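You operate a simulated robot arm through the tools that you are given. There is no shell and no other tool. Be economical: measure what you need, move in short steps, check, and stop when the job is done.

You run a simulated two-armed robot. Do the job below in one go: nothing can be reset, and whatever is moved stays where it is left.

## Task
Take the grey lead and put it on the shelf under the sorting table. Then take the green window cloth and put it on the top of the filing cabinet. Then close the middle cabinet drawer. Then close the bed drawer. Then fetch the box that says "INK" from the chest end of the daybed and set it on the hook end of the daybed. Then take the white polishing cloth on the chest end of the daybed and put it away on the top of the oak chest. The order counts.
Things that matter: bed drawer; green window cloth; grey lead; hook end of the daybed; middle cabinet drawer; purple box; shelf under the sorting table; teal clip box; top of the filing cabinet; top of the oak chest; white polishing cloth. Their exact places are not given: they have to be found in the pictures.

The check looks at the end state, three seconds after you hand in, the way a careful person would. Anything else that was tipped, shoved, dropped, spilled or broken makes it a failure. Flat cloth is picked up by pressing the open fingertips on it (5 to 10 N) and closing them slowly along it; thin cloth reads only 2 to 8 mm in the jaws.

## Robot
Two 7-joint arms with three-finger grippers on one trunk, on a base that drives. Base frame: it is fixed to the floor where the robot stands at the start and does not move with it; the origin is under the middle of the robot, x ahead of it, y to its left, z up. Units: m, rad, N and s.
The left shoulder is at the start at [0.099, 0.126, 1.038], the right one opposite. With the tool pointing down near the work surface each hand reaches from about 0.1 to 0.62 m from the robot's upright axis, wherever it stands, measured 20 degrees to its own side. Places, roughly: bed drawer [-3, 1.4, 0.2]; green window cloth (10x7x5 cm) [0, -1.2, 0.7]; grey lead (16x4x4 cm) [0.5, 0, 0.2]; hook end of the daybed [-3.3, 0.8, 0.5]; middle cabinet drawer [-0.9, -0.6, 0.4]; purple box, teal clip box [-3.25, 2, 0.5]; shelf under the sorting table [-1.9, -1.1, 0.1]; top of the filing cabinet [-0.9, -1.1, 1]; top of the oak chest (84x20 cm) [-1.56, 2.26, 0.84]; white polishing cloth (10x7x5 cm) [-3.3, 2, 0.5]. Payload 2.94 kg a hand.
Tool frame (each hand has its own): the origin (TCP) lies between the finger pads and is the grasp point; the fingertips stand 0.03 m ahead of it; z points along the fingers, y is the line along which they close. The gripper opens to 0.128 m. The gripper's body begins 0.093 m behind the TCP.
Orientation is told as [roll, pitch, yaw] about the base's x, y, z axes, in that order, counted from this pose: with the fingers straight down and closing along the base's y, the tool's x points along the base's -x, its y along +y and its z along -z.

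## Interface
- The arms move only by the tool arm_command. It takes "left_motion", "right_motion" or both (then of equal length, played together; a hand with none holds still); each is a list of rows, each a list of 3 entries, a list of its own where there are three numbers: the turn, a rotation vector about the base's x, y, z in units of 60 degrees (1.0 is 60 degrees), then the shift along the base's x, y, z in units of 300 mm (1.0 is 300 mm), then the closure, from 0 (fully open) to 1 (shut). In form: [[[rx, ry, rz], [tx, ty, tz], gripper], ...]. A call has 1 to 10 rows; each row is the pose to reach, as a shift and turn from the pose commanded when the call began. A call with a number of a shift or a turn outside -1 to 1 is refused whole. Each row takes 0.2 s and may step no farther than 0.05 m and 0.15 rad from the row before; otherwise, or with a gripper value out of range, the whole call is refused. A pose out of reach is approached as far as the arm can. The call stops where the force on the tool passes 40 N (or 10 N more than at its start, if that is more) or the arm is blocked; 0.2 s more then pass. Each finger halts on what it meets, pressing with about 23 N; the grip force reading is that of the motor and also rises with nothing between the fingers. The clock runs only during rows and for 0.2 s after the last one: add rows that repeat a pose to give the fingers time. It gives the time, the measured TCP pose, the force on the tool (base axes), the opening and the grip force at its end, in the units of the frame above (readings bear some noise), with the torque about the TCP (base axes, N m) and any sound that the robot's microphone picked up.
- Cameras (640 x 400 px; columns grow to the right, rows downward): "scene" is now at [0.1596, -0.0574, 1.1556]; the picture's right is [-0.99, -0.17, 0.00], its down [-0.16, 0.91, -0.38] and it looks along [0.06, -0.37, -0.93] (base axes); focal length 214 px, centre (320, 200). "left" rides on the left gripper at [0.069, 0.015, -0.12] in its tool frame; the picture's right is [-0.21, 0.98, 0.00], its down [-0.82, -0.18, -0.54] and it looks along [-0.53, -0.12, 0.84] (tool axes); focal length 251 px, centre (320, 200). "right" rides on the right gripper at [0.069, -0.015, -0.12] in its tool frame; the picture's right is [0.21, 0.98, 0.00], its down [-0.82, 0.18, -0.54] and it looks along [-0.53, 0.12, 0.84] (tool axes); focal length 251 px, centre (320, 200).
- capture(camera): a new picture of that camera. The clock stands still meanwhile.
- raise_lower(by): slides the trunk up (or, below 0, down) by that many m; the arms and the scene camera ride with it, the base frame stays. It gives what a move gives, with no picture.
- roll_base(legs): drives the robot by 1 to 6 legs, each [ahead, left, turn to the left] in m, m and rad, along the robot's own axes; the way and the turn of a leg run together, so that a leg with both is an arc; at most 1.5 m and 3.142 rad a leg. The arms and the cameras ride along, it lands a little off, and it stops where it bumps. It gives what a move gives.
- head_to(pan, tilt): turns the head with the scene camera to pan (to the left, within 1.396 rad either way) and tilt (down, from -0.506 to 1.204), counted from straight ahead of the robot. It gives what a move gives.
- point_at(camera, pixels): there is no depth. For up to 12 entries [column, row, z] of the newest picture of that camera ("zoom" is the newest enlarged one), the place [x, y] in the base frame at which the ray of that pixel passes the height z, good to about 0.003 m. The clock stands still meanwhile.
- enlarge(camera, box): a new picture of the part [left, top, right, bottom] of that camera's present view, enlarged. The clock stands still meanwhile.
- finish_job(): hands the job in; it is judged then, once.

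Keep the steps short. Do not move on a guess: measure, check each grasp and each placing, and mend mistakes. In all there are 110 turns and 100 pictures (those below and enlarged ones count). Leave the grippers open and the arms clear of the work at the hand-in unless told otherwise, and finish with a single line.

The tools are called after "Emit:" by a JSON object that holds its "method" and its "body". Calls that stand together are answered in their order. arm_command: Moves the arms, as the interface text tells. Its arguments: {"type":"object","properties":{"left_motion":{"type":"array","items":{"type":"array"}},"right_motion":{"type":"array","items":{"type":"array"}}},"required":[]} The other tools are called the same way: raise_lower (by) slides the trunk up or down; roll_base (legs) drives the base; head_to (pan, tilt) turns the head that bears the scene camera; capture (camera) takes a picture; point_at (camera, pixels) gives the place at which the rays of pixels pass given heights; enlarge (camera, box) takes an enlarged picture of a part of a camera's view; finish_job () hands the job in.

At the start:

```text
time_s: 0.0
left_position: [0.4885, -0.0112, 0.7688]
left_tcp_rot: [-0.001, -0.001, 0.001]
left_wrist_force: [-0.4, 0.3, -0.5]
left_torque: [-0.01, 0.01, -0.02]
left_gripper_width: 0.1279
left_grip_force: 0.1
right_position: [0.3019, -0.3842, 0.704]
right_tcp_rot: [0.0, 0.001, 0.0]
right_wrist_force: [-0.2, -0.5, -0.7]
right_torque: [-0.02, 0.02, 0.02]
right_gripper_width: 0.1279
right_grip_force: 0.0
trunk travel left (down, up): [-0.25, 0.297]
robot x, y, heading: [0.0003, 0.0003, -0.003]
head pan, tilt: [-1.4, 1.185]
```

scene: 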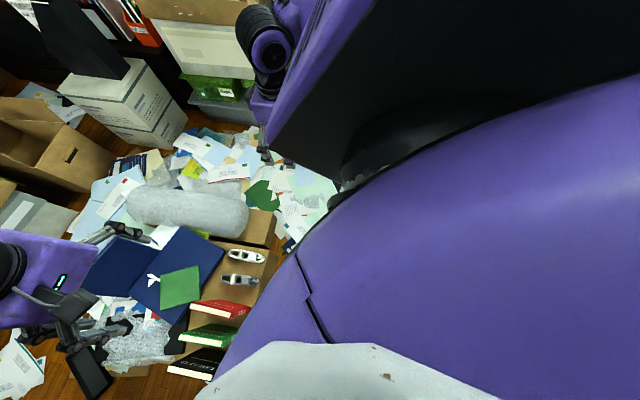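
right: 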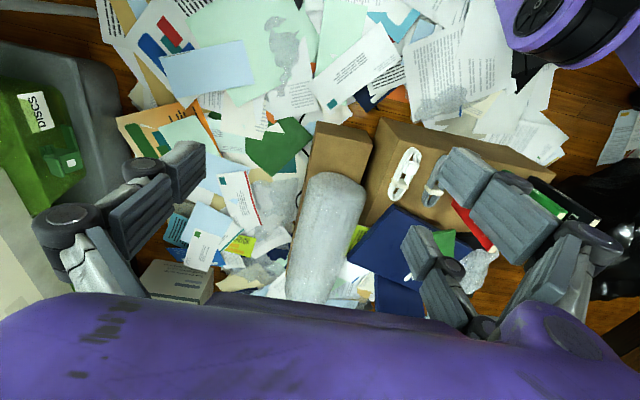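
left: 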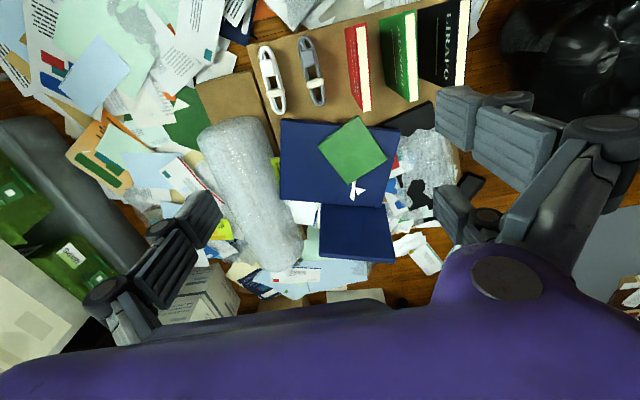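

The left picture shows a white lead near (271,78) and a grey one near (313,72) on a cardboard box. I'll turn the head forward for a better look.

Emit:
{"method": "head_to", "body": {"pan": 0, "tilt": 0.9}}

Emit:
{"method": "capture", "body": {"camera": "scene"}}

Emit:
{"method": "enlarge", "body": {"camera": "left", "box": [220, 0, 420, 125]}}

Emit:
{"method": "point_at", "body": {"camera": "left", "pixels": [[313, 72, 0.2], [307, 40, 0.2], [319, 104, 0.2], [271, 78, 0.2], [360, 70, 0.2]]}}

```text
time_s: 1.5
left_position: [0.4875, -0.0108, 0.7696]
left_tcp_rot: [0.001, 0.002, -0.001]
left_wrist_force: [-0.2, 0.2, -1.0]
left_torque: [0.01, -0.01, 0.0]
left_gripper_width: 0.128
left_grip_force: 0.1
right_position: [0.3022, -0.3832, 0.7045]
right_tcp_rot: [-0.001, -0.001, 0.001]
right_wrist_force: [-0.7, 0.2, 0.1]
right_torque: [-0.01, 0.03, -0.02]
right_gripper_width: 0.1285
right_grip_force: 0.0
trunk travel left (down, up): [-0.25, 0.297]
robot x, y, heading: [0.0001, -0.005, 0.006]
head pan, tilt: [0.0, 0.901]
```

```text
96 pictures are left
```

scene: 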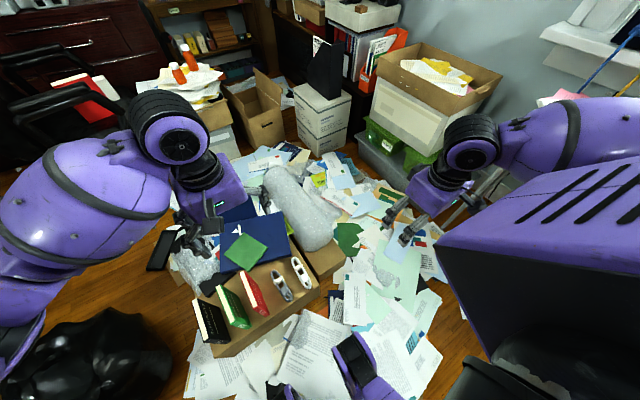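

```text
3.20 times, centred on (320, 62) of left
```

zoom: 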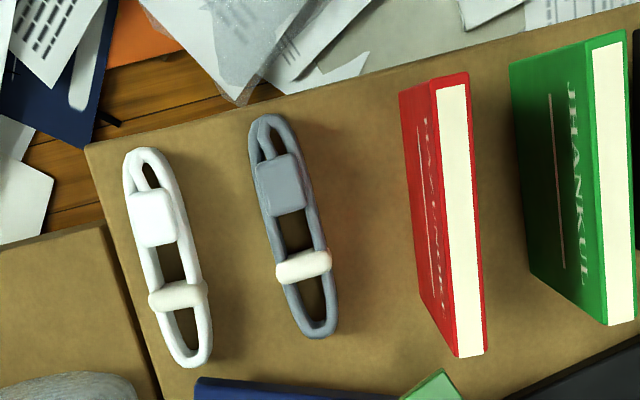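

```text
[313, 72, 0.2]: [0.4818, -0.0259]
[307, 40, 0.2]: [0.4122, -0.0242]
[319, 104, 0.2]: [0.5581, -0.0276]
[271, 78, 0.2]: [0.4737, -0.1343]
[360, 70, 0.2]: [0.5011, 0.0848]
```

Next I'll work out the height of the box top by comparing the lead in the scene picture, (282,287), with the left picture.

Emit:
{"method": "enlarge", "body": {"camera": "scene", "box": [180, 220, 340, 320]}}

Emit:
{"method": "point_at", "body": {"camera": "scene", "pixels": [[282, 287, 0.15], [282, 287, 0.2], [282, 287, 0.25], [301, 272, 0.2], [274, 272, 0.2], [289, 300, 0.2]]}}

Emit:
{"method": "point_at", "body": {"camera": "left", "pixels": [[313, 72, 0.15], [313, 72, 0.25]]}}

```text
4.00 times, centred on (260, 270) of scene
```

zoom: 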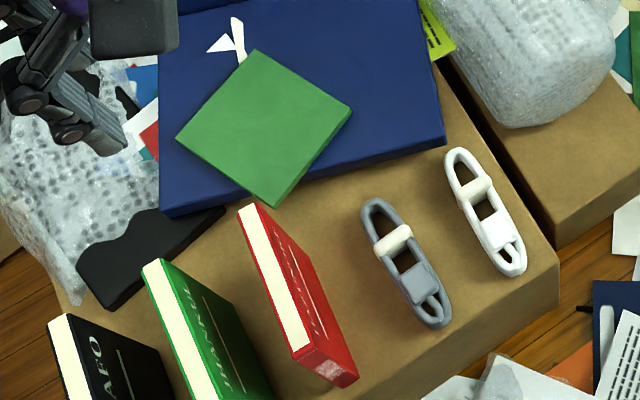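

```text
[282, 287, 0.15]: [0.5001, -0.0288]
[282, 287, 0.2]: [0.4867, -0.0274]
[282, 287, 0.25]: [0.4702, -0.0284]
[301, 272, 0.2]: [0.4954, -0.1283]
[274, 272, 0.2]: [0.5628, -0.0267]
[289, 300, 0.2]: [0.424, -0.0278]
```

```text
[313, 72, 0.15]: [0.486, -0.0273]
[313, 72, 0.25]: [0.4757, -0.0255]
```

I'll use matching features for the height: the lead's block centre is at scene (284.3,290) and left (306.9,57.8). I'll use the strap as well.

Emit:
{"method": "point_at", "body": {"camera": "scene", "pixels": [[284.3, 290.5, 0.1], [284.3, 290.5, 0.2], [284.3, 290.5, 0.3], [278.5, 279.8, 0.1], [278.5, 279.8, 0.2], [278.5, 279.8, 0.3], [262, 303, 0.2], [241, 271.5, 0.3]]}}

Emit:
{"method": "point_at", "body": {"camera": "left", "pixels": [[307.2, 57.5, 0.1], [307.2, 57.5, 0.2], [307.2, 57.5, 0.3], [314.7, 82.5, 0.1], [314.7, 82.5, 0.2], [314.7, 82.5, 0.3], [344.5, 30, 0.2], [363, 112, 0.2]]}}

```text
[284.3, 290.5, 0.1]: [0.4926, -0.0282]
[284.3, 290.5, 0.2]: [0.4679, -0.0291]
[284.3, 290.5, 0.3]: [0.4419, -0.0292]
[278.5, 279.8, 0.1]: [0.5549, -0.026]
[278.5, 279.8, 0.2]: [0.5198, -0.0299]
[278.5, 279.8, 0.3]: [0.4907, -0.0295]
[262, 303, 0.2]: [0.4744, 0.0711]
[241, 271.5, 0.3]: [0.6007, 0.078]
```

```text
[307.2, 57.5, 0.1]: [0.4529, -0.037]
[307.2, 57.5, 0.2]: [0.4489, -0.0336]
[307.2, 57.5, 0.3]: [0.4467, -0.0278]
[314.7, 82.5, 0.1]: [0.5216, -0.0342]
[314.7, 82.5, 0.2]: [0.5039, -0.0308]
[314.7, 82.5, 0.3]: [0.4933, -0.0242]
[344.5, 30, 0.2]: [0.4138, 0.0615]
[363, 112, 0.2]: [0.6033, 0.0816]
```

Matching the two views puts the lead top at z≈0.285 and its middle at about (0.475,-0.029), lying along x. The red book stands at y≈0.057. I'll bring the left hand above the lead with the jaws at about 0.08 m and go down partway.

Emit:
{"method": "arm_command", "body": {"left_motion": [[[0, 0, 0], [-0.042, -0.06, 0], 0.375], [[0, 0, 0], [-0.042, -0.06, -0.16], 0.375], [[0, 0, 0], [-0.042, -0.06, -0.32], 0.375], [[0, 0, 0], [-0.042, -0.06, -0.48], 0.375], [[0, 0, 0], [-0.042, -0.06, -0.64], 0.375], [[0, 0, 0], [-0.042, -0.06, -0.8], 0.375], [[0, 0, 0], [-0.042, -0.06, -0.95], 0.375], [[0, 0, 0], [-0.042, -0.06, -0.95], 0.375]]}}

Emit:
{"method": "capture", "body": {"camera": "left"}}

```text
time_s: 3.3
left_position: [0.4757, -0.031, 0.4849]
left_tcp_rot: [0.002, 0.001, -0.001]
left_wrist_force: [0.0, 0.3, 0.8]
left_torque: [0.01, 0.02, -0.03]
left_gripper_width: 0.0801
left_grip_force: 0.1
right_position: [0.3024, -0.3843, 0.7043]
right_tcp_rot: [-0.001, -0.001, -0.001]
right_wrist_force: [-0.3, -0.3, 0.7]
right_torque: [-0.02, 0.01, 0.02]
right_gripper_width: 0.1278
right_grip_force: 0.1
trunk travel left (down, up): [-0.25, 0.297]
robot x, y, heading: [-0.0012, 0.002, -0.004]
head pan, tilt: [0.0, 0.901]
```

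```text
93 pictures are left
```

left: 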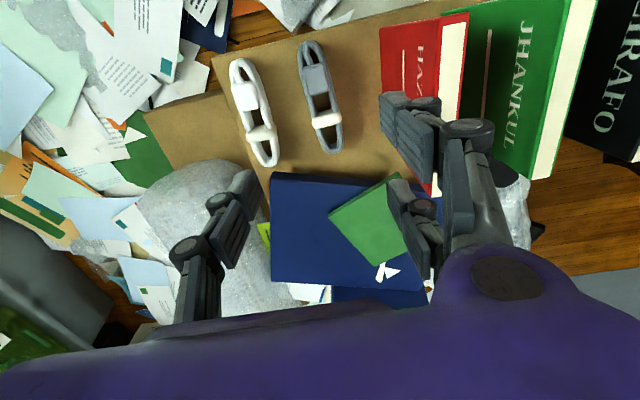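

Checking the lead's position from this nearer view.

Emit:
{"method": "point_at", "body": {"camera": "left", "pixels": [[328, 119, 0.27], [317, 78, 0.27], [321, 97, 0.24], [321, 97, 0.27], [307, 42, 0.26], [334, 150, 0.26], [382, 30, 0.25], [392, 95, 0.25], [262, 130, 0.27]]}}

Emit:
{"method": "raise_lower", "body": {"by": -0.12}}

Emit:
{"method": "capture", "body": {"camera": "left"}}

```text
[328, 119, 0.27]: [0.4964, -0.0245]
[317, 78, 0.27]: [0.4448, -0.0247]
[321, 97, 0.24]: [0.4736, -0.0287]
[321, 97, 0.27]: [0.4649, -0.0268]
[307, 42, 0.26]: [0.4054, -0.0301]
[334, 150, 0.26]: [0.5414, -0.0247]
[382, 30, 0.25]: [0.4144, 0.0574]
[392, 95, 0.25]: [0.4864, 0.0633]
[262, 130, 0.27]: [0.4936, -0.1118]
```

```text
time_s: 4.8
left_position: [0.4764, -0.0283, 0.3642]
left_tcp_rot: [0.001, -0.002, 0.0]
left_wrist_force: [0.4, -1.1, -0.2]
left_torque: [0.01, 0.0, 0.0]
left_gripper_width: 0.0798
left_grip_force: 0.0
right_position: [0.3028, -0.3839, 0.5836]
right_tcp_rot: [-0.001, -0.002, -0.002]
right_wrist_force: [0.3, -1.3, -0.3]
right_torque: [-0.01, -0.02, 0.0]
right_gripper_width: 0.1281
right_grip_force: 0.0
trunk travel left (down, up): [-0.13, 0.417]
robot x, y, heading: [-0.0031, -0.0009, 0.002]
head pan, tilt: [0.0, 0.901]
```

```text
92 pictures are left
```

left: 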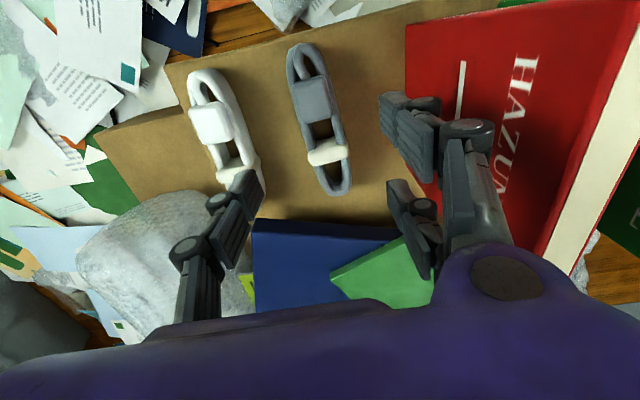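

The hand is over the lead and both fingers clear the red book and the white lead. I'll go down to about z 0.29.

Emit:
{"method": "arm_command", "body": {"left_motion": [[[0, 0, 0], [-0.02, 0.01, -0.13], 0.375], [[0, 0, 0], [-0.02, 0.01, -0.24], 0.375], [[0, 0, 0], [-0.02, 0.01, -0.24], 0.375]]}}

Emit:
{"method": "capture", "body": {"camera": "left"}}

```text
time_s: 5.6
left_position: [0.4717, -0.0273, 0.2918]
left_tcp_rot: [0.001, 0.001, -0.001]
left_wrist_force: [-0.1, 0.5, 0.2]
left_torque: [0.0, 0.03, -0.04]
left_gripper_width: 0.0803
left_grip_force: 0.0
right_position: [0.3029, -0.3848, 0.584]
right_tcp_rot: [0.002, 0.001, 0.0]
right_wrist_force: [0.3, -0.5, 1.4]
right_torque: [-0.01, 0.0, 0.0]
right_gripper_width: 0.1279
right_grip_force: 0.0
trunk travel left (down, up): [-0.13, 0.417]
robot x, y, heading: [-0.0016, -0.0013, 0.002]
head pan, tilt: [0.0, 0.901]
```

```text
91 pictures are left
```

left: 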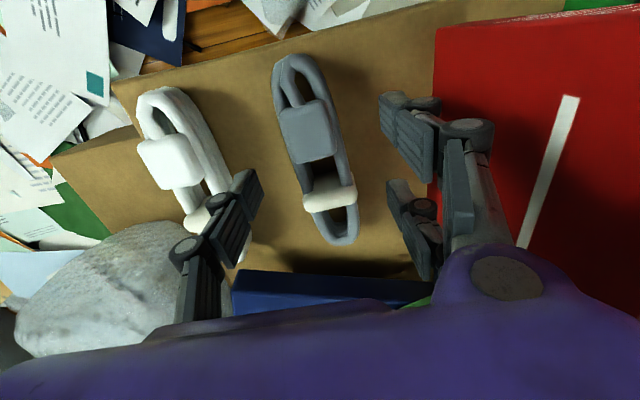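

No contact yet. I'll lower in 8 mm steps to find the box surface, ready to stop on force.

Emit:
{"method": "arm_command", "body": {"left_motion": [[[0, 0, 0], [0, 0, -0.025], 0.375], [[0, 0, 0], [0, 0, -0.05], 0.375], [[0, 0, 0], [0, 0, -0.05], 0.375]]}}

Emit:
{"method": "capture", "body": {"camera": "left"}}

Emit:
{"method": "point_at", "body": {"camera": "left", "pixels": [[310, 140, 0.27], [330, 197, 0.27]]}}

```text
time_s: 6.4
left_position: [0.471, -0.0257, 0.2776]
left_tcp_rot: [0.001, 0.0, 0.0]
left_wrist_force: [-0.1, -0.5, 0.4]
left_torque: [-0.01, 0.01, 0.01]
left_gripper_width: 0.0802
left_grip_force: 0.1
right_position: [0.3007, -0.3824, 0.5836]
right_tcp_rot: [0.0, 0.0, -0.001]
right_wrist_force: [-0.8, 0.6, 1.1]
right_torque: [0.01, 0.03, 0.02]
right_gripper_width: 0.1275
right_grip_force: 0.0
trunk travel left (down, up): [-0.13, 0.417]
robot x, y, heading: [-0.0009, -0.0014, -0.0]
head pan, tilt: [0.0, 0.901]
```

```text
90 pictures are left
```

left: 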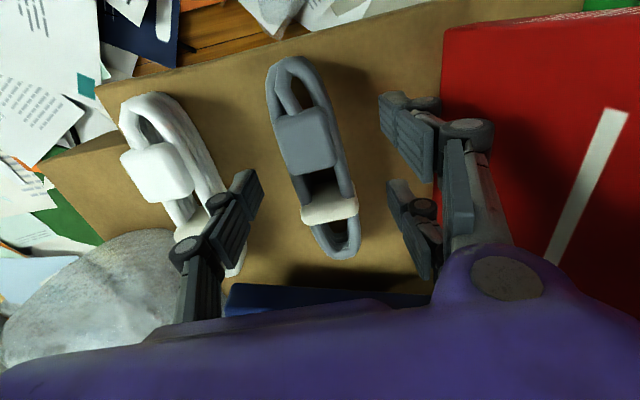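

```text
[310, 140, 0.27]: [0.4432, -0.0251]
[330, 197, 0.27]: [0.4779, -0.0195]
```

Still free. I'll go 12 mm more, then close gently if nothing touches.

Emit:
{"method": "arm_command", "body": {"left_motion": [[[0, 0, 0], [-0.015, 0.01, -0.02], 0.375], [[0, 0, 0], [-0.015, 0.01, -0.04], 0.375], [[0, 0, 0], [-0.015, 0.01, -0.04], 0.375]]}}

```text
time_s: 7.2
left_position: [0.4654, -0.0226, 0.2652]
left_tcp_rot: [0.0, 0.002, 0.001]
left_wrist_force: [-0.1, -0.6, 0.0]
left_torque: [0.01, 0.0, 0.01]
left_gripper_width: 0.0803
left_grip_force: 0.0
right_position: [0.3031, -0.3844, 0.5835]
right_tcp_rot: [0.001, 0.001, 0.0]
right_wrist_force: [0.3, -1.2, 0.7]
right_torque: [0.0, 0.03, 0.02]
right_gripper_width: 0.1279
right_grip_force: 0.0
trunk travel left (down, up): [-0.13, 0.417]
robot x, y, heading: [0.0026, 0.001, -0.002]
head pan, tilt: [0.0, 0.901]
```

Still no contact, with the fingertips near z 0.235. Closing on the lead.

Emit:
{"method": "arm_command", "body": {"left_motion": [[[0, 0, 0], [0, 0, 0], 0.5], [[0, 0, 0], [0, 0, 0], 0.65], [[0, 0, 0], [0, 0, 0], 0.8], [[0, 0, 0], [0, 0, 0], 0.9], [[0, 0, 0], [0, 0, 0], 0.9]]}}

Emit:
{"method": "capture", "body": {"camera": "left"}}

```text
time_s: 8.4
left_position: [0.4654, -0.0236, 0.2644]
left_tcp_rot: [0.0, 0.0, -0.001]
left_wrist_force: [-0.2, -0.8, 2.1]
left_torque: [-0.05, 0.04, -0.07]
left_gripper_width: 0.0395
left_grip_force: 23.5
right_position: [0.303, -0.3833, 0.5832]
right_tcp_rot: [0.001, -0.002, 0.001]
right_wrist_force: [-0.8, 0.6, 0.6]
right_torque: [-0.03, 0.03, 0.0]
right_gripper_width: 0.1278
right_grip_force: 0.1
trunk travel left (down, up): [-0.13, 0.417]
robot x, y, heading: [-0.0033, -0.0033, -0.001]
head pan, tilt: [0.0, 0.901]
```

```text
89 pictures are left
```

left: 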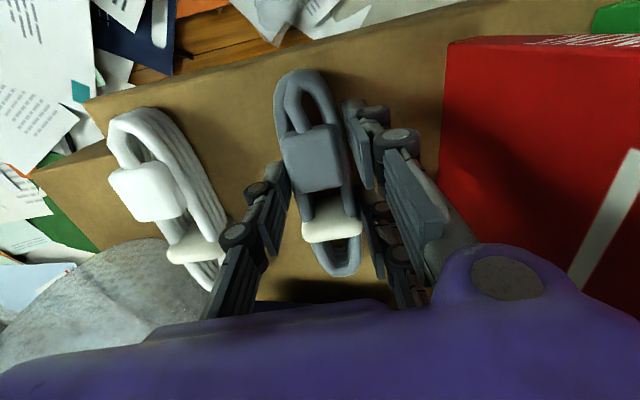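

Gripped at 39.5 mm with 23.5 N. Lifting straight up 0.30 m.

Emit:
{"method": "arm_command", "body": {"left_motion": [[[0, 0, 0], [0, 0, 0.08], 0.95], [[0, 0, 0], [0, 0, 0.2], 0.95], [[0, 0, 0], [0, 0, 0.35], 0.95], [[0, 0, 0], [0, 0, 0.5], 0.95], [[0, 0, 0], [0, 0, 0.65], 0.95], [[0, 0, 0], [0, 0, 0.8], 0.95], [[0, 0, 0], [0, 0, 0.95], 0.95]]}}

Emit:
{"method": "capture", "body": {"camera": "left"}}

Emit:
{"method": "head_to", "body": {"pan": -1.39, "tilt": 0.35}}

Emit:
{"method": "capture", "body": {"camera": "scene"}}

```text
time_s: 10.0
left_position: [0.4692, -0.014, 0.4637]
left_tcp_rot: [0.025, -0.006, 0.0]
left_wrist_force: [-0.8, 0.1, -0.9]
left_torque: [-0.03, 0.01, 0.0]
left_gripper_width: 0.0395
left_grip_force: 23.5
left hand out of reach, approached as far as the arm can: row 6, 7
right_position: [0.3019, -0.3837, 0.5838]
right_tcp_rot: [0.001, 0.001, 0.0]
right_wrist_force: [0.5, 0.6, 0.3]
right_torque: [0.03, 0.01, 0.03]
right_gripper_width: 0.128
right_grip_force: 0.0
trunk travel left (down, up): [-0.13, 0.417]
robot x, y, heading: [-0.0022, -0.0033, 0.004]
head pan, tilt: [0.0, 0.901]
```

```text
88 pictures are left
```

left: 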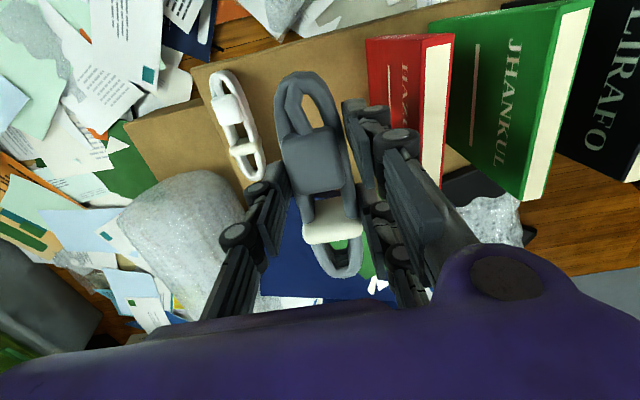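

```text
time_s: 11.6
left_position: [0.4717, -0.0138, 0.4645]
left_tcp_rot: [0.022, -0.01, 0.001]
left_wrist_force: [-0.3, 0.1, -1.1]
left_torque: [-0.04, 0.05, 0.02]
left_gripper_width: 0.0396
left_grip_force: 23.3
right_position: [0.3019, -0.3841, 0.5835]
right_tcp_rot: [0.0, 0.0, -0.001]
right_wrist_force: [-0.4, 1.0, -0.5]
right_torque: [-0.04, -0.02, -0.02]
right_gripper_width: 0.1279
right_grip_force: 0.0
trunk travel left (down, up): [-0.13, 0.417]
robot x, y, heading: [-0.0007, -0.0014, -0.004]
head pan, tilt: [-1.389, 0.351]
```

```text
87 pictures are left
```

scene: 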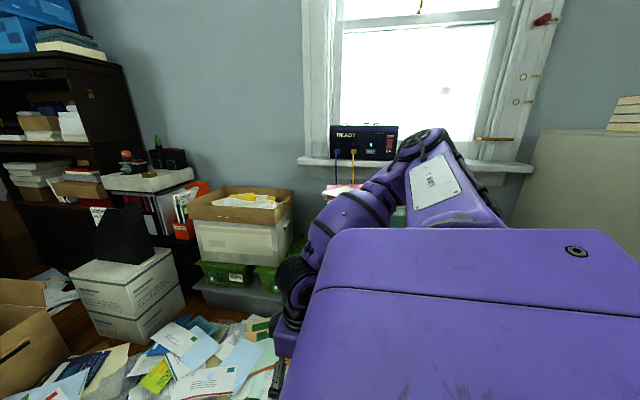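

The lead is held. I'll raise the trunk for clearance and look left too before turning.

Emit:
{"method": "raise_lower", "body": {"by": 0.25}}

Emit:
{"method": "head_to", "body": {"pan": 1.39, "tilt": 0.5}}

Emit:
{"method": "capture", "body": {"camera": "scene"}}

```text
time_s: 14.1
left_position: [0.4704, -0.0161, 0.7128]
left_tcp_rot: [0.017, -0.003, 0.005]
left_wrist_force: [0.3, -1.4, -0.7]
left_torque: [-0.01, 0.04, -0.02]
left_gripper_width: 0.0392
left_grip_force: 23.1
right_position: [0.3024, -0.3832, 0.8332]
right_tcp_rot: [0.0, 0.0, 0.001]
right_wrist_force: [-0.6, 0.5, -0.4]
right_torque: [-0.01, -0.01, -0.04]
right_gripper_width: 0.1279
right_grip_force: 0.1
trunk travel left (down, up): [-0.38, 0.167]
robot x, y, heading: [-0.0022, 0.0026, -0.002]
head pan, tilt: [-1.389, 0.351]
```

```text
time_s: 16.6
left_position: [0.472, -0.0169, 0.7139]
left_tcp_rot: [0.019, -0.006, 0.005]
left_wrist_force: [0.0, 0.7, -1.1]
left_torque: [0.05, 0.01, 0.02]
left_gripper_width: 0.0397
left_grip_force: 22.9
right_position: [0.3032, -0.3835, 0.8333]
right_tcp_rot: [0.001, -0.001, 0.0]
right_wrist_force: [-0.1, -0.1, -0.1]
right_torque: [0.0, -0.01, -0.01]
right_gripper_width: 0.1281
right_grip_force: 0.1
trunk travel left (down, up): [-0.38, 0.167]
robot x, y, heading: [-0.0027, 0.0002, -0.002]
head pan, tilt: [1.389, 0.499]
```

```text
86 pictures are left
```

scene: 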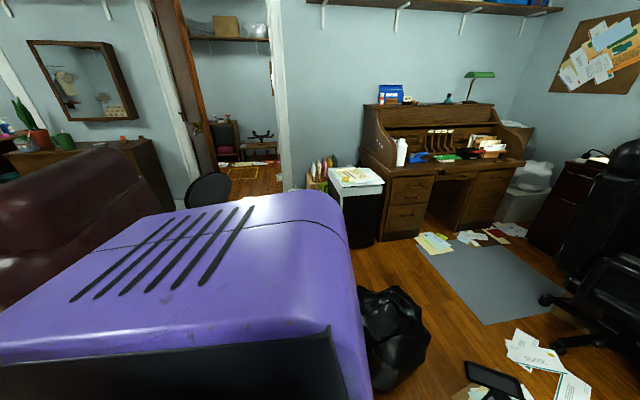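

Nothing is within reach radius on the right side (the window wall and cabinet are about 1 m away). I'll turn right 1.2 rad in place and look toward the table and cabinet area.

Emit:
{"method": "roll_base", "body": {"legs": [[0, 0, -1.2]]}}

Emit:
{"method": "head_to", "body": {"pan": -0.9, "tilt": 0.5}}

Emit:
{"method": "capture", "body": {"camera": "scene"}}

```text
time_s: 20.0
left_position: [0.1581, -0.4442, 0.7136]
left_tcp_rot: [0.018, -0.003, -1.189]
left_wrist_force: [-0.7, -0.6, -1.5]
left_torque: [0.05, 0.02, -0.01]
left_gripper_width: 0.0396
left_grip_force: 22.7
right_position: [-0.245, -0.4221, 0.8333]
right_tcp_rot: [0.0, 0.0, -1.194]
right_wrist_force: [-0.3, -0.6, 0.6]
right_torque: [-0.01, -0.01, 0.04]
right_gripper_width: 0.1283
right_grip_force: 0.0
trunk travel left (down, up): [-0.38, 0.167]
robot x, y, heading: [0.0033, -0.0016, -1.194]
head pan, tilt: [1.389, 0.499]
```

```text
time_s: 22.1
left_position: [0.159, -0.4438, 0.7125]
left_tcp_rot: [0.021, -0.003, -1.192]
left_wrist_force: [0.8, -0.4, -2.1]
left_torque: [0.02, 0.04, 0.0]
left_gripper_width: 0.0396
left_grip_force: 23.1
right_position: [-0.2449, -0.4221, 0.8334]
right_tcp_rot: [-0.001, 0.001, -1.191]
right_wrist_force: [-0.2, 0.2, -0.4]
right_torque: [0.0, 0.05, 0.0]
right_gripper_width: 0.1281
right_grip_force: 0.0
trunk travel left (down, up): [-0.38, 0.167]
robot x, y, heading: [0.0038, 0.0014, -1.196]
head pan, tilt: [-0.901, 0.499]
```

```text
85 pictures are left
```

scene: 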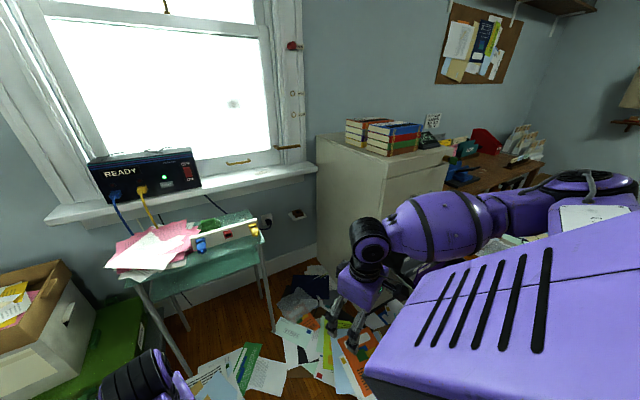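

The filing cabinet (with books), the sorting table beyond it and a small green table with cloth are in view. I'll turn another 1.3 rad right to look along -x.

Emit:
{"method": "roll_base", "body": {"legs": [[0, 0, -1.3]]}}

Emit:
{"method": "head_to", "body": {"pan": -0.1, "tilt": 0.55}}

Emit:
{"method": "capture", "body": {"camera": "scene"}}

```text
time_s: 25.7
left_position: [-0.3853, -0.2738, 0.7118]
left_tcp_rot: [0.021, -0.004, -2.487]
left_wrist_force: [0.9, 0.5, -2.1]
left_torque: [0.04, -0.04, -0.02]
left_gripper_width: 0.0393
left_grip_force: 23.2
right_position: [-0.4741, 0.1233, 0.8338]
right_tcp_rot: [0.0, 0.0, -2.49]
right_wrist_force: [0.6, 0.4, -0.5]
right_torque: [0.01, -0.01, -0.01]
right_gripper_width: 0.1279
right_grip_force: 0.1
trunk travel left (down, up): [-0.38, 0.167]
robot x, y, heading: [-0.0002, 0.0009, -2.489]
head pan, tilt: [-0.901, 0.499]
```

```text
time_s: 26.8
left_position: [-0.3855, -0.2733, 0.7125]
left_tcp_rot: [0.022, -0.004, -2.487]
left_wrist_force: [0.2, -0.2, -1.1]
left_torque: [0.03, -0.03, 0.01]
left_gripper_width: 0.0396
left_grip_force: 23.0
right_position: [-0.473, 0.1226, 0.8325]
right_tcp_rot: [-0.001, 0.001, -2.492]
right_wrist_force: [0.3, 0.4, 0.4]
right_torque: [0.03, -0.02, -0.01]
right_gripper_width: 0.1278
right_grip_force: 0.0
trunk travel left (down, up): [-0.38, 0.167]
robot x, y, heading: [0.0013, 0.0017, -2.491]
head pan, tilt: [-0.099, 0.55]
```

```text
84 pictures are left
```

scene: 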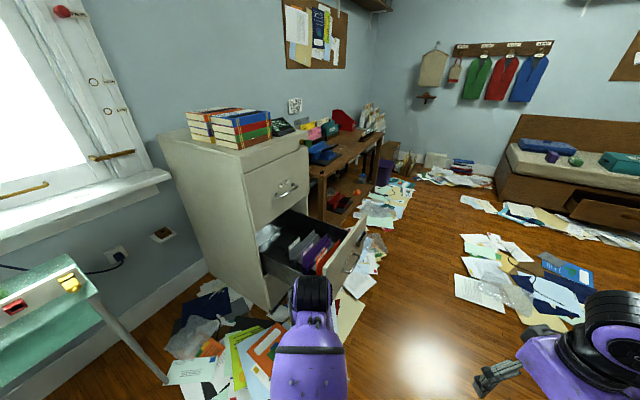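

Enlarging the sorting table and measuring the drawer and floor points for the route.

Emit:
{"method": "enlarge", "body": {"camera": "scene", "box": [260, 90, 420, 250]}}

Emit:
{"method": "point_at", "body": {"camera": "scene", "pixels": [[273, 308, 0], [365, 215, 0.4], [310, 290, 0], [380, 140, 0.7], [310, 172, 0.7], [243, 148, 1.0], [307, 130, 1.0], [495, 200, 0], [640, 245, 0.1], [357, 300, 0]]}}

```text
2.50 times, centred on (340, 170) of scene
```

zoom: 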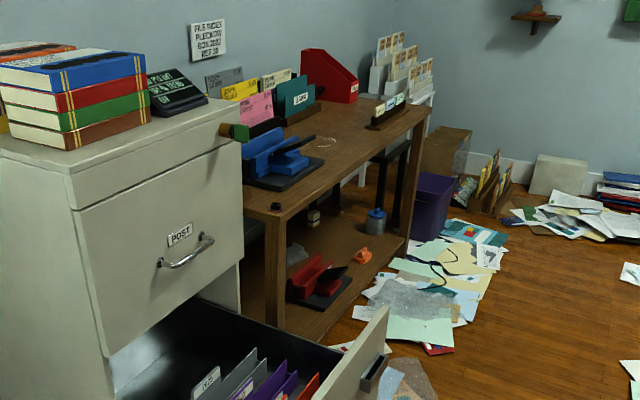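

```text
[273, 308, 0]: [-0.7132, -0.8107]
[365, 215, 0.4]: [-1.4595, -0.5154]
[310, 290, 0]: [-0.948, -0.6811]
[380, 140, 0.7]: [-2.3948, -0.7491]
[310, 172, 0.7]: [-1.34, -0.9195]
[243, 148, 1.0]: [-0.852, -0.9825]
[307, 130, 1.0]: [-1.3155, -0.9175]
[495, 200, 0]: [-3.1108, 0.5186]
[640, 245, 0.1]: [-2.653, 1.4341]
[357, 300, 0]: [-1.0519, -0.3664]
```

Table front edge is near y≈-0.78, x -1.35 to -2.4. The open drawer's front is at about y -0.5. I'll drive along -x to about (-1.75,0), then turn to face the table (-y).

Emit:
{"method": "roll_base", "body": {"legs": [[0.7, -0.53, 0], [0.7, -0.53, 0], [0, 0, 0.92]]}}

Emit:
{"method": "head_to", "body": {"pan": 0, "tilt": 0.75}}

Emit:
{"method": "capture", "body": {"camera": "scene"}}

```text
time_s: 39.0
left_position: [-1.7989, -0.4529, 0.7115]
left_tcp_rot: [0.022, -0.004, -1.612]
left_wrist_force: [0.4, 1.0, -0.9]
left_torque: [0.02, -0.02, 0.05]
left_gripper_width: 0.0395
left_grip_force: 23.4
right_position: [-2.1588, -0.2659, 0.8349]
right_tcp_rot: [0.0, -0.001, -1.617]
right_wrist_force: [0.0, 0.4, -0.5]
right_torque: [-0.02, 0.05, 0.01]
right_gripper_width: 0.1283
right_grip_force: 0.2
trunk travel left (down, up): [-0.38, 0.167]
robot x, y, heading: [-1.7612, 0.0195, -1.618]
head pan, tilt: [-0.099, 0.55]
```

```text
time_s: 39.8
left_position: [-1.7976, -0.4516, 0.7126]
left_tcp_rot: [0.021, -0.005, -1.613]
left_wrist_force: [-1.1, 0.9, -2.4]
left_torque: [0.02, -0.02, 0.01]
left_gripper_width: 0.0397
left_grip_force: 23.1
right_position: [-2.1592, -0.266, 0.8336]
right_tcp_rot: [0.001, 0.0, -1.618]
right_wrist_force: [0.2, -0.3, -0.5]
right_torque: [-0.01, -0.02, -0.02]
right_gripper_width: 0.1279
right_grip_force: 0.1
trunk travel left (down, up): [-0.38, 0.167]
robot x, y, heading: [-1.7597, 0.0173, -1.619]
head pan, tilt: [0.0, 0.75]
```

```text
82 pictures are left
```

scene: 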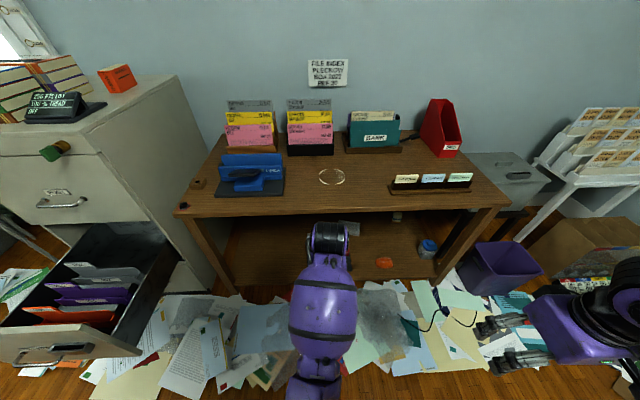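

The arm blocks part of the shelf. I'll lower the trunk by 0.37 (hands stay above 0.33) to look under the table.

Emit:
{"method": "raise_lower", "body": {"by": -0.37}}

Emit:
{"method": "head_to", "body": {"pan": 0, "tilt": 0.55}}

Emit:
{"method": "capture", "body": {"camera": "scene"}}

Emit:
{"method": "capture", "body": {"camera": "left"}}

```text
time_s: 42.7
left_position: [-1.8644, -0.425, 0.3421]
left_tcp_rot: [0.076, 0.192, -1.834]
left_wrist_force: [-0.1, -0.2, -0.7]
left_torque: [-0.01, -0.02, -0.01]
left_gripper_width: 0.0394
left_grip_force: 23.5
right_position: [-2.1577, -0.267, 0.4949]
right_tcp_rot: [0.002, 0.089, -1.619]
right_wrist_force: [0.3, 1.5, 1.8]
right_torque: [-0.03, 0.02, 0.0]
right_gripper_width: 0.1282
right_grip_force: 0.0
trunk travel left (down, up): [-0.062, 0.485]
robot x, y, heading: [-1.7608, 0.019, -1.615]
head pan, tilt: [0.0, 0.75]
stopped: the arm was blocked; the commanded pose is now the measured one
```

```text
time_s: 43.4
left_position: [-1.8646, -0.4283, 0.3435]
left_tcp_rot: [0.081, 0.189, -1.835]
left_wrist_force: [-0.2, 0.5, -1.4]
left_torque: [0.0, 0.0, 0.01]
left_gripper_width: 0.0395
left_grip_force: 22.7
right_position: [-2.1588, -0.2678, 0.4945]
right_tcp_rot: [0.001, 0.09, -1.618]
right_wrist_force: [0.3, -0.9, 0.9]
right_torque: [-0.02, 0.02, 0.03]
right_gripper_width: 0.1278
right_grip_force: 0.0
trunk travel left (down, up): [-0.062, 0.485]
robot x, y, heading: [-1.7593, 0.0172, -1.622]
head pan, tilt: [0.0, 0.55]
```

```text
81 pictures are left
```

scene: 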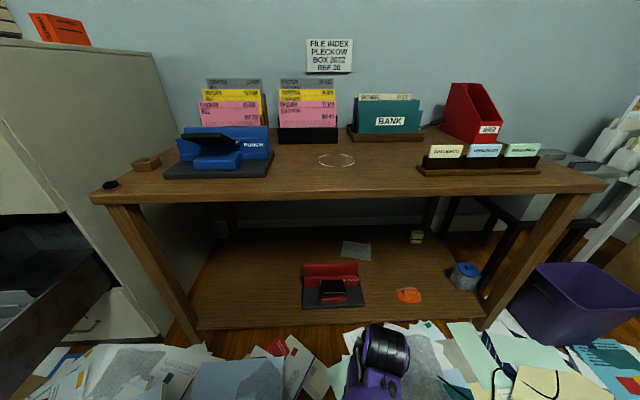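

```text
80 pictures are left
```

left: 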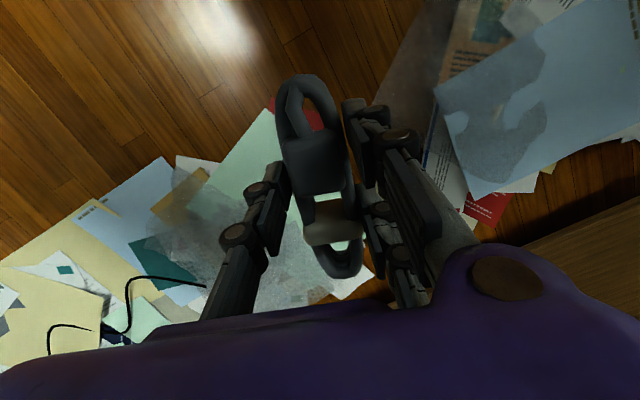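

The trunk stopped a little early, but I can now see the whole shelf. The left part, around (240,290), is free. Measuring the shelf.

Emit:
{"method": "point_at", "body": {"camera": "scene", "pixels": [[200, 328, 0.1], [477, 320, 0.1], [250, 290, 0.1], [302, 308, 0.1], [225, 245, 0.1], [120, 200, 0.65], [580, 192, 0.65], [345, 197, 0.65], [200, 340, 0.0], [250, 310, 0.1]]}}

Emit:
{"method": "enlarge", "body": {"camera": "scene", "box": [160, 220, 400, 370]}}

```text
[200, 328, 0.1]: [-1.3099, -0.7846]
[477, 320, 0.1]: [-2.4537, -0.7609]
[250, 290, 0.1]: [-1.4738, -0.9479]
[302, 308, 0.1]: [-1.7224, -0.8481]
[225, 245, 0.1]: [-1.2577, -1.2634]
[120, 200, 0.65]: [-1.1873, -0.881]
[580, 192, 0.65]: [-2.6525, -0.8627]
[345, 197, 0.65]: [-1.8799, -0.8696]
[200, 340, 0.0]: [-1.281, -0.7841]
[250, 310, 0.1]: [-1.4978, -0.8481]
```

```text
2.67 times, centred on (280, 295) of scene
```

zoom: 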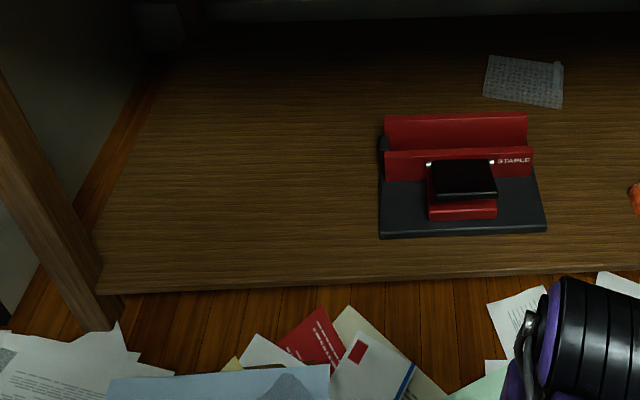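

The shelf edge is at y≈-0.785 and the left area x≈-1.35…-1.68 is free. I'll move the left hand to its own side, closer in, and straighten it. The right hand goes up and back a little. Then I'll drive closer.

Emit:
{"method": "arm_command", "body": {"left_motion": [[[-0.03, 0.024, 0.04], [0.1, 0.05, 0.05], 0.95], [[-0.06, 0.048, 0.08], [0.22, 0.1, 0.1], 0.95], [[-0.09, 0.07, 0.12], [0.36, 0.17, 0.15], 0.95], [[-0.12, 0.09, 0.17], [0.5, 0.25, 0.2], 0.95], [[-0.155, 0.121, 0.215], [0.64, 0.33, 0.26], 0.95], [[-0.155, 0.121, 0.215], [0.76, 0.42, 0.26], 0.95], [[-0.155, 0.121, 0.215], [0.86, 0.5, 0.26], 0.95], [[-0.155, 0.121, 0.215], [0.86, 0.5, 0.26], 0.95]], "right_motion": [[[0, 0, 0], [0, 0.05, 0.05], 0], [[0, 0, 0], [0, 0.1, 0.1], 0], [[0, 0, 0], [0, 0.15, 0.15], 0], [[0, 0, 0], [0, 0.2, 0.2], 0], [[0, 0, 0], [0, 0.25, 0.25], 0], [[0, 0, 0], [0, 0.25, 0.3], 0], [[0, 0, 0], [0, 0.25, 0.35], 0], [[0, 0, 0], [0, 0.25, 0.35], 0]]}}

```text
refused: row 4 steps farther than a row can; nothing moved
```

One row was slightly too long. I'll resend with smaller steps.

Emit:
{"method": "arm_command", "body": {"left_motion": [[[-0.03, 0.024, 0.04], [0.1, 0.05, 0.05], 0.95], [[-0.06, 0.048, 0.08], [0.2, 0.1, 0.1], 0.95], [[-0.09, 0.07, 0.12], [0.32, 0.16, 0.15], 0.95], [[-0.12, 0.09, 0.17], [0.44, 0.22, 0.2], 0.95], [[-0.155, 0.121, 0.215], [0.56, 0.29, 0.25], 0.95], [[-0.155, 0.121, 0.215], [0.68, 0.36, 0.26], 0.95], [[-0.155, 0.121, 0.215], [0.78, 0.43, 0.26], 0.95], [[-0.155, 0.121, 0.215], [0.86, 0.5, 0.26], 0.95], [[-0.155, 0.121, 0.215], [0.86, 0.5, 0.26], 0.95]], "right_motion": [[[0, 0, 0], [0, 0.05, 0.05], 0], [[0, 0, 0], [0, 0.1, 0.1], 0], [[0, 0, 0], [0, 0.15, 0.15], 0], [[0, 0, 0], [0, 0.2, 0.2], 0], [[0, 0, 0], [0, 0.25, 0.25], 0], [[0, 0, 0], [0, 0.25, 0.3], 0], [[0, 0, 0], [0, 0.25, 0.35], 0], [[0, 0, 0], [0, 0.25, 0.35], 0], [[0, 0, 0], [0, 0.25, 0.35], 0]]}}

```text
time_s: 44.0
left_position: [-1.84, -0.4669, 0.4129]
left_tcp_rot: [0.037, -0.018, -1.797]
left_wrist_force: [-1.2, 0.1, -1.2]
left_torque: [0.06, 0.01, 0.02]
left_gripper_width: 0.0396
left_grip_force: 23.5
left hand out of reach, approached as far as the arm can: row 1, 2, 3
right_position: [-2.1727, -0.2644, 0.5183]
right_tcp_rot: [-0.005, 0.062, -1.631]
right_wrist_force: [-0.4, -0.4, -1.6]
right_torque: [0.03, -0.05, -0.01]
right_gripper_width: 0.128
right_grip_force: 0.0
right hand out of reach, approached as far as the arm can: row 1, 2, 3
trunk travel left (down, up): [-0.062, 0.485]
robot x, y, heading: [-1.7648, 0.0161, -1.617]
head pan, tilt: [0.0, 0.55]
stopped in row 3 (left hand): the arm was blocked; the commanded pose is now the measured one
```

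The arms ran into a joint limit in this low posture. I'll raise the trunk 0.15 and then try the sideways move again.

Emit:
{"method": "raise_lower", "body": {"by": 0.15}}

Emit:
{"method": "arm_command", "body": {"left_motion": [[[0, 0, 0.03], [0.08, 0, -0.05], 0.95], [[0, 0, 0.06], [0.18, 0, -0.1], 0.95], [[0, 0, 0.1], [0.3, 0, -0.15], 0.95], [[0, 0, 0.14], [0.42, 0, -0.2], 0.95], [[0, 0, 0.18], [0.54, 0, -0.25], 0.95], [[0, 0, 0.18], [0.66, 0, -0.3], 0.95], [[0, 0, 0.18], [0.78, 0, -0.3], 0.95], [[0, 0, 0.18], [0.78, 0, -0.3], 0.95]]}}

```text
time_s: 45.8
left_position: [-1.8247, -0.4709, 0.5509]
left_tcp_rot: [0.056, -0.024, -1.779]
left_wrist_force: [0.2, -0.2, -2.2]
left_torque: [0.05, -0.03, 0.01]
left_gripper_width: 0.0395
left_grip_force: 23.6
right_position: [-2.172, -0.2641, 0.6583]
right_tcp_rot: [-0.004, 0.07, -1.628]
right_wrist_force: [0.7, -1.2, 0.1]
right_torque: [-0.01, -0.02, -0.01]
right_gripper_width: 0.1282
right_grip_force: 0.0
trunk travel left (down, up): [-0.212, 0.335]
robot x, y, heading: [-1.7611, 0.0161, -1.618]
head pan, tilt: [0.0, 0.55]
```

```text
time_s: 47.6
left_position: [-1.5979, -0.4671, 0.4634]
left_tcp_rot: [0.033, -0.021, -1.595]
left_wrist_force: [0.0, -0.3, -2.0]
left_torque: [0.06, 0.01, 0.0]
left_gripper_width: 0.0396
left_grip_force: 22.8
right_position: [-2.1735, -0.2637, 0.6592]
right_tcp_rot: [-0.003, 0.07, -1.628]
right_wrist_force: [1.4, -0.2, 0.7]
right_torque: [0.0, 0.02, 0.02]
right_gripper_width: 0.1277
right_grip_force: 0.1
trunk travel left (down, up): [-0.212, 0.335]
robot x, y, heading: [-1.7629, 0.0145, -1.616]
head pan, tilt: [0.0, 0.55]
```

That worked. I'll test lowering the left hand here to z≈0.22 and then pulling it in a little.

Emit:
{"method": "arm_command", "body": {"left_motion": [[[-0.01, 0.01, 0], [0, 0, -0.15], 0.95], [[-0.02, 0.02, 0], [0, 0, -0.3], 0.95], [[-0.03, 0.02, 0], [0, 0, -0.45], 0.95], [[-0.03, 0.02, 0], [0, 0, -0.6], 0.95], [[-0.03, 0.02, 0], [0, 0, -0.75], 0.95], [[-0.03, 0.02, 0], [0, 0.1, -0.75], 0.95], [[-0.03, 0.02, 0], [0, 0.2, -0.75], 0.95], [[-0.03, 0.02, 0], [0, 0.2, -0.75], 0.95]]}}

Emit:
{"method": "capture", "body": {"camera": "scene"}}

```text
time_s: 49.4
left_position: [-1.5999, -0.4092, 0.2403]
left_tcp_rot: [0.014, -0.057, -1.594]
left_wrist_force: [0.4, 0.3, -1.8]
left_torque: [0.05, 0.02, -0.03]
left_gripper_width: 0.0395
left_grip_force: 23.0
right_position: [-2.1723, -0.264, 0.6585]
right_tcp_rot: [-0.005, 0.072, -1.628]
right_wrist_force: [0.6, 0.1, 0.1]
right_torque: [-0.03, -0.01, -0.04]
right_gripper_width: 0.1282
right_grip_force: 0.1
trunk travel left (down, up): [-0.212, 0.335]
robot x, y, heading: [-1.7625, 0.0172, -1.618]
head pan, tilt: [0.0, 0.55]
```

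```text
78 pictures are left
```

scene: 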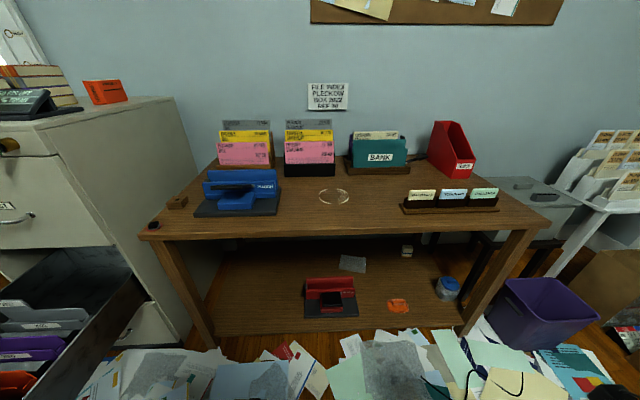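

Using the stapler's front-left corner, now at (304,319), to pin down the shelf height.

Emit:
{"method": "point_at", "body": {"camera": "scene", "pixels": [[304, 319, 0.05], [304, 319, 0.1], [304, 319, 0.15], [357, 316, 0.1], [270, 334, 0.1], [214, 340, 0.1], [530, 345, 0.0], [490, 280, 0.3]]}}

Emit:
{"method": "enlarge", "body": {"camera": "scene", "box": [190, 240, 370, 360]}}

```text
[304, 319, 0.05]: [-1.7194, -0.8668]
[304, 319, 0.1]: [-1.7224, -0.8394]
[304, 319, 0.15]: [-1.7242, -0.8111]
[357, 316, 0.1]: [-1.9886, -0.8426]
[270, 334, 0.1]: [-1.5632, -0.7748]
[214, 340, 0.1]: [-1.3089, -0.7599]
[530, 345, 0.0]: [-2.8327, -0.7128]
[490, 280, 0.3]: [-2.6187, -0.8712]
```

```text
3.33 times, centred on (280, 300) of scene
```

zoom: 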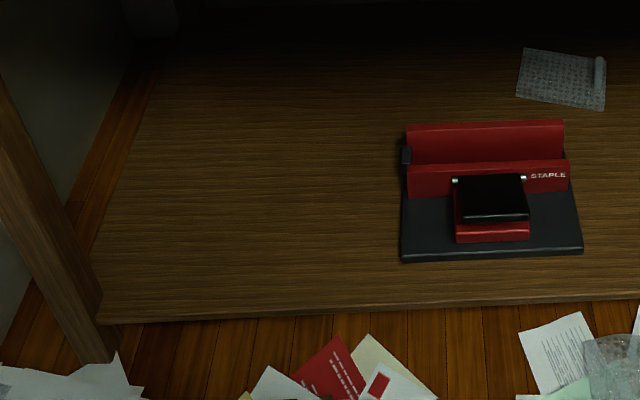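

The shelf is at z≈0.10 with its edge at y≈-0.785. I'll drive ahead 0.36 m and 0.06 left, turning slightly to face the table squarely. The lead goes in low at z≈0.2, above the shelf.

Emit:
{"method": "roll_base", "body": {"legs": [[0.36, 0.06, 0.045]]}}

Emit:
{"method": "head_to", "body": {"pan": 0.2, "tilt": 0.9}}

Emit:
{"method": "capture", "body": {"camera": "scene"}}

Emit:
{"method": "capture", "body": {"camera": "left"}}

```text
time_s: 51.7
left_position: [-1.5306, -0.7637, 0.2382]
left_tcp_rot: [0.014, -0.056, -1.552]
left_wrist_force: [0.1, 1.2, -1.9]
left_torque: [0.04, -0.01, 0.05]
left_gripper_width: 0.0392
left_grip_force: 23.6
right_position: [-2.1086, -0.644, 0.6604]
right_tcp_rot: [-0.002, 0.068, -1.584]
right_wrist_force: [0.0, -0.8, 0.6]
right_torque: [0.02, 0.0, 0.0]
right_gripper_width: 0.1281
right_grip_force: 0.1
trunk travel left (down, up): [-0.212, 0.335]
robot x, y, heading: [-1.7081, -0.3428, -1.572]
head pan, tilt: [0.0, 0.55]
```

```text
time_s: 52.6
left_position: [-1.531, -0.7652, 0.2395]
left_tcp_rot: [0.016, -0.053, -1.55]
left_wrist_force: [0.6, 0.2, -1.4]
left_torque: [0.06, -0.01, 0.03]
left_gripper_width: 0.0397
left_grip_force: 23.2
right_position: [-2.1106, -0.6438, 0.6601]
right_tcp_rot: [-0.002, 0.07, -1.584]
right_wrist_force: [-1.0, -0.2, -0.3]
right_torque: [-0.01, 0.02, 0.0]
right_gripper_width: 0.1279
right_grip_force: 0.1
trunk travel left (down, up): [-0.212, 0.335]
robot x, y, heading: [-1.7117, -0.3438, -1.573]
head pan, tilt: [0.201, 0.901]
```

```text
76 pictures are left
```

scene: 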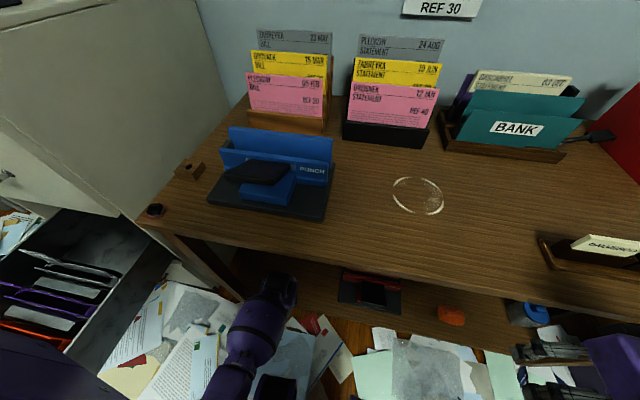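

```text
75 pictures are left
```

left: 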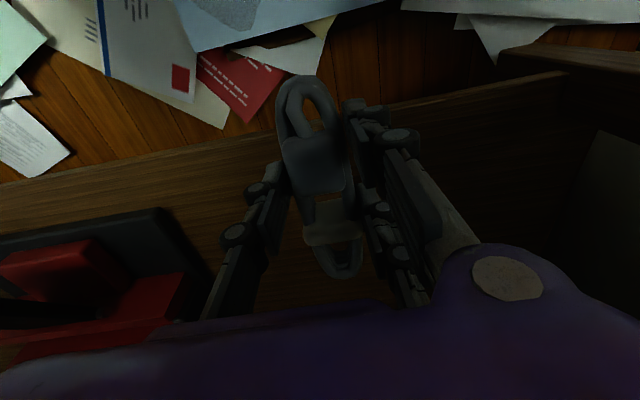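

The hand sits just in front, over the shelf edge, with the stapler clear. I'll level the tool and reach in to y≈-0.905.

Emit:
{"method": "arm_command", "body": {"left_motion": [[[0.025, 0.008, -0.01], [0, -0.1, -0.02], 0.95], [[0.05, 0.016, -0.02], [0, -0.22, -0.05], 0.95], [[0.05, 0.016, -0.02], [0, -0.35, -0.1], 0.95], [[0.05, 0.016, -0.02], [0, -0.47, -0.15], 0.95], [[0.05, 0.016, -0.02], [0, -0.47, -0.15], 0.95]]}}

Emit:
{"method": "capture", "body": {"camera": "scene"}}

Emit:
{"method": "capture", "body": {"camera": "left"}}

```text
time_s: 53.8
left_position: [-1.5286, -0.9009, 0.1996]
left_tcp_rot: [-0.001, -0.003, -1.569]
left_wrist_force: [0.8, 0.3, -0.7]
left_torque: [0.01, 0.0, 0.0]
left_gripper_width: 0.0395
left_grip_force: 22.8
left hand out of reach, approached as far as the arm can: row 4, 5
right_position: [-2.1093, -0.6436, 0.6589]
right_tcp_rot: [-0.003, 0.07, -1.586]
right_wrist_force: [0.5, 0.1, -0.9]
right_torque: [-0.01, -0.02, -0.01]
right_gripper_width: 0.1281
right_grip_force: 0.1
trunk travel left (down, up): [-0.212, 0.335]
robot x, y, heading: [-1.7097, -0.3452, -1.573]
head pan, tilt: [0.201, 0.901]
```

```text
74 pictures are left
```

scene: 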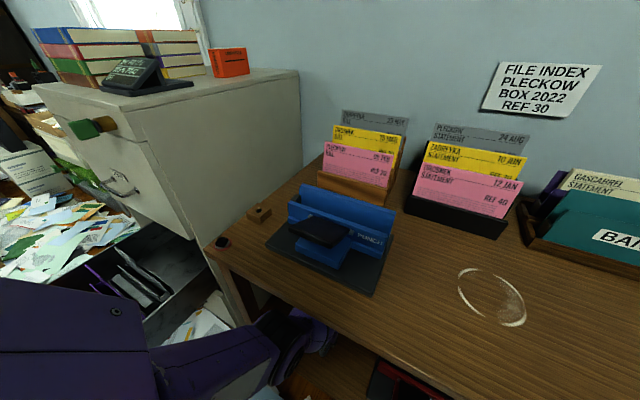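

```text
73 pictures are left
```

left: 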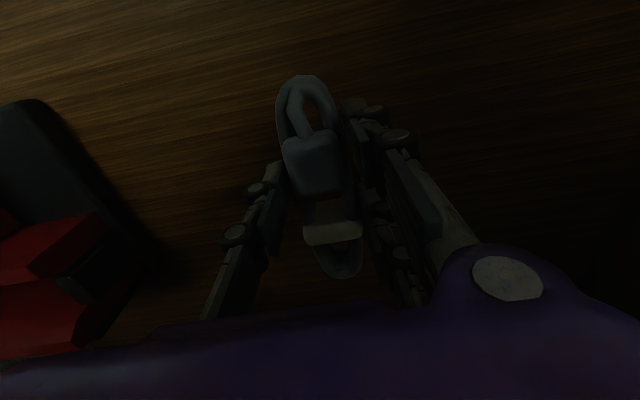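

At (-1.529,-0.901,0.200), level, over the shelf. The arm is near its limit, so I'll lower with the trunk, 0.05 first.

Emit:
{"method": "raise_lower", "body": {"by": -0.05}}

```text
time_s: 54.6
left_position: [-1.5289, -0.9019, 0.1501]
left_tcp_rot: [-0.001, -0.002, -1.569]
left_wrist_force: [-4.2, -0.6, 28.0]
left_torque: [0.87, -0.4, 0.16]
left_gripper_width: 0.0395
left_grip_force: 22.6
right_position: [-2.1093, -0.6425, 0.6082]
right_tcp_rot: [0.0, 0.073, -1.583]
right_wrist_force: [0.1, 0.5, -0.4]
right_torque: [-0.03, -0.03, 0.0]
right_gripper_width: 0.1278
right_grip_force: 0.1
trunk travel left (down, up): [-0.162, 0.386]
robot x, y, heading: [-1.7094, -0.3427, -1.574]
head pan, tilt: [0.201, 0.901]
stopped: the force on the tool passed its limit at 87 N (the readings are from after the stop); the commanded pose is now the measured one
```

The lead is on the shelf (force 28 N upward). I'll ease up 2 mm and open slowly.

Emit:
{"method": "arm_command", "body": {"left_motion": [[[0, 0, 0], [0, 0, 0.008], 0.9], [[0, 0, 0], [0, 0, 0.008], 0.6], [[0, 0, 0], [0, 0, 0.008], 0.4], [[0, 0, 0], [0, 0, 0.008], 0.35], [[0, 0, 0], [0, 0, 0.008], 0.35]]}}

Emit:
{"method": "capture", "body": {"camera": "left"}}

```text
time_s: 55.8
left_position: [-1.5283, -0.9, 0.1511]
left_tcp_rot: [-0.001, 0.003, -1.569]
left_wrist_force: [-0.4, 0.0, -0.5]
left_torque: [0.01, 0.0, 0.02]
left_gripper_width: 0.0834
left_grip_force: 0.1
right_position: [-2.109, -0.6438, 0.6084]
right_tcp_rot: [-0.004, 0.073, -1.584]
right_wrist_force: [0.1, 0.2, -1.3]
right_torque: [0.01, 0.02, -0.02]
right_gripper_width: 0.128
right_grip_force: 0.1
trunk travel left (down, up): [-0.162, 0.386]
robot x, y, heading: [-1.7108, -0.3472, -1.575]
head pan, tilt: [0.201, 0.901]
```

```text
72 pictures are left
```

left: 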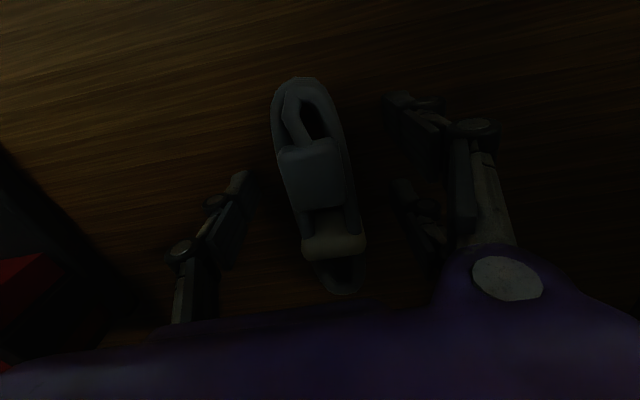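

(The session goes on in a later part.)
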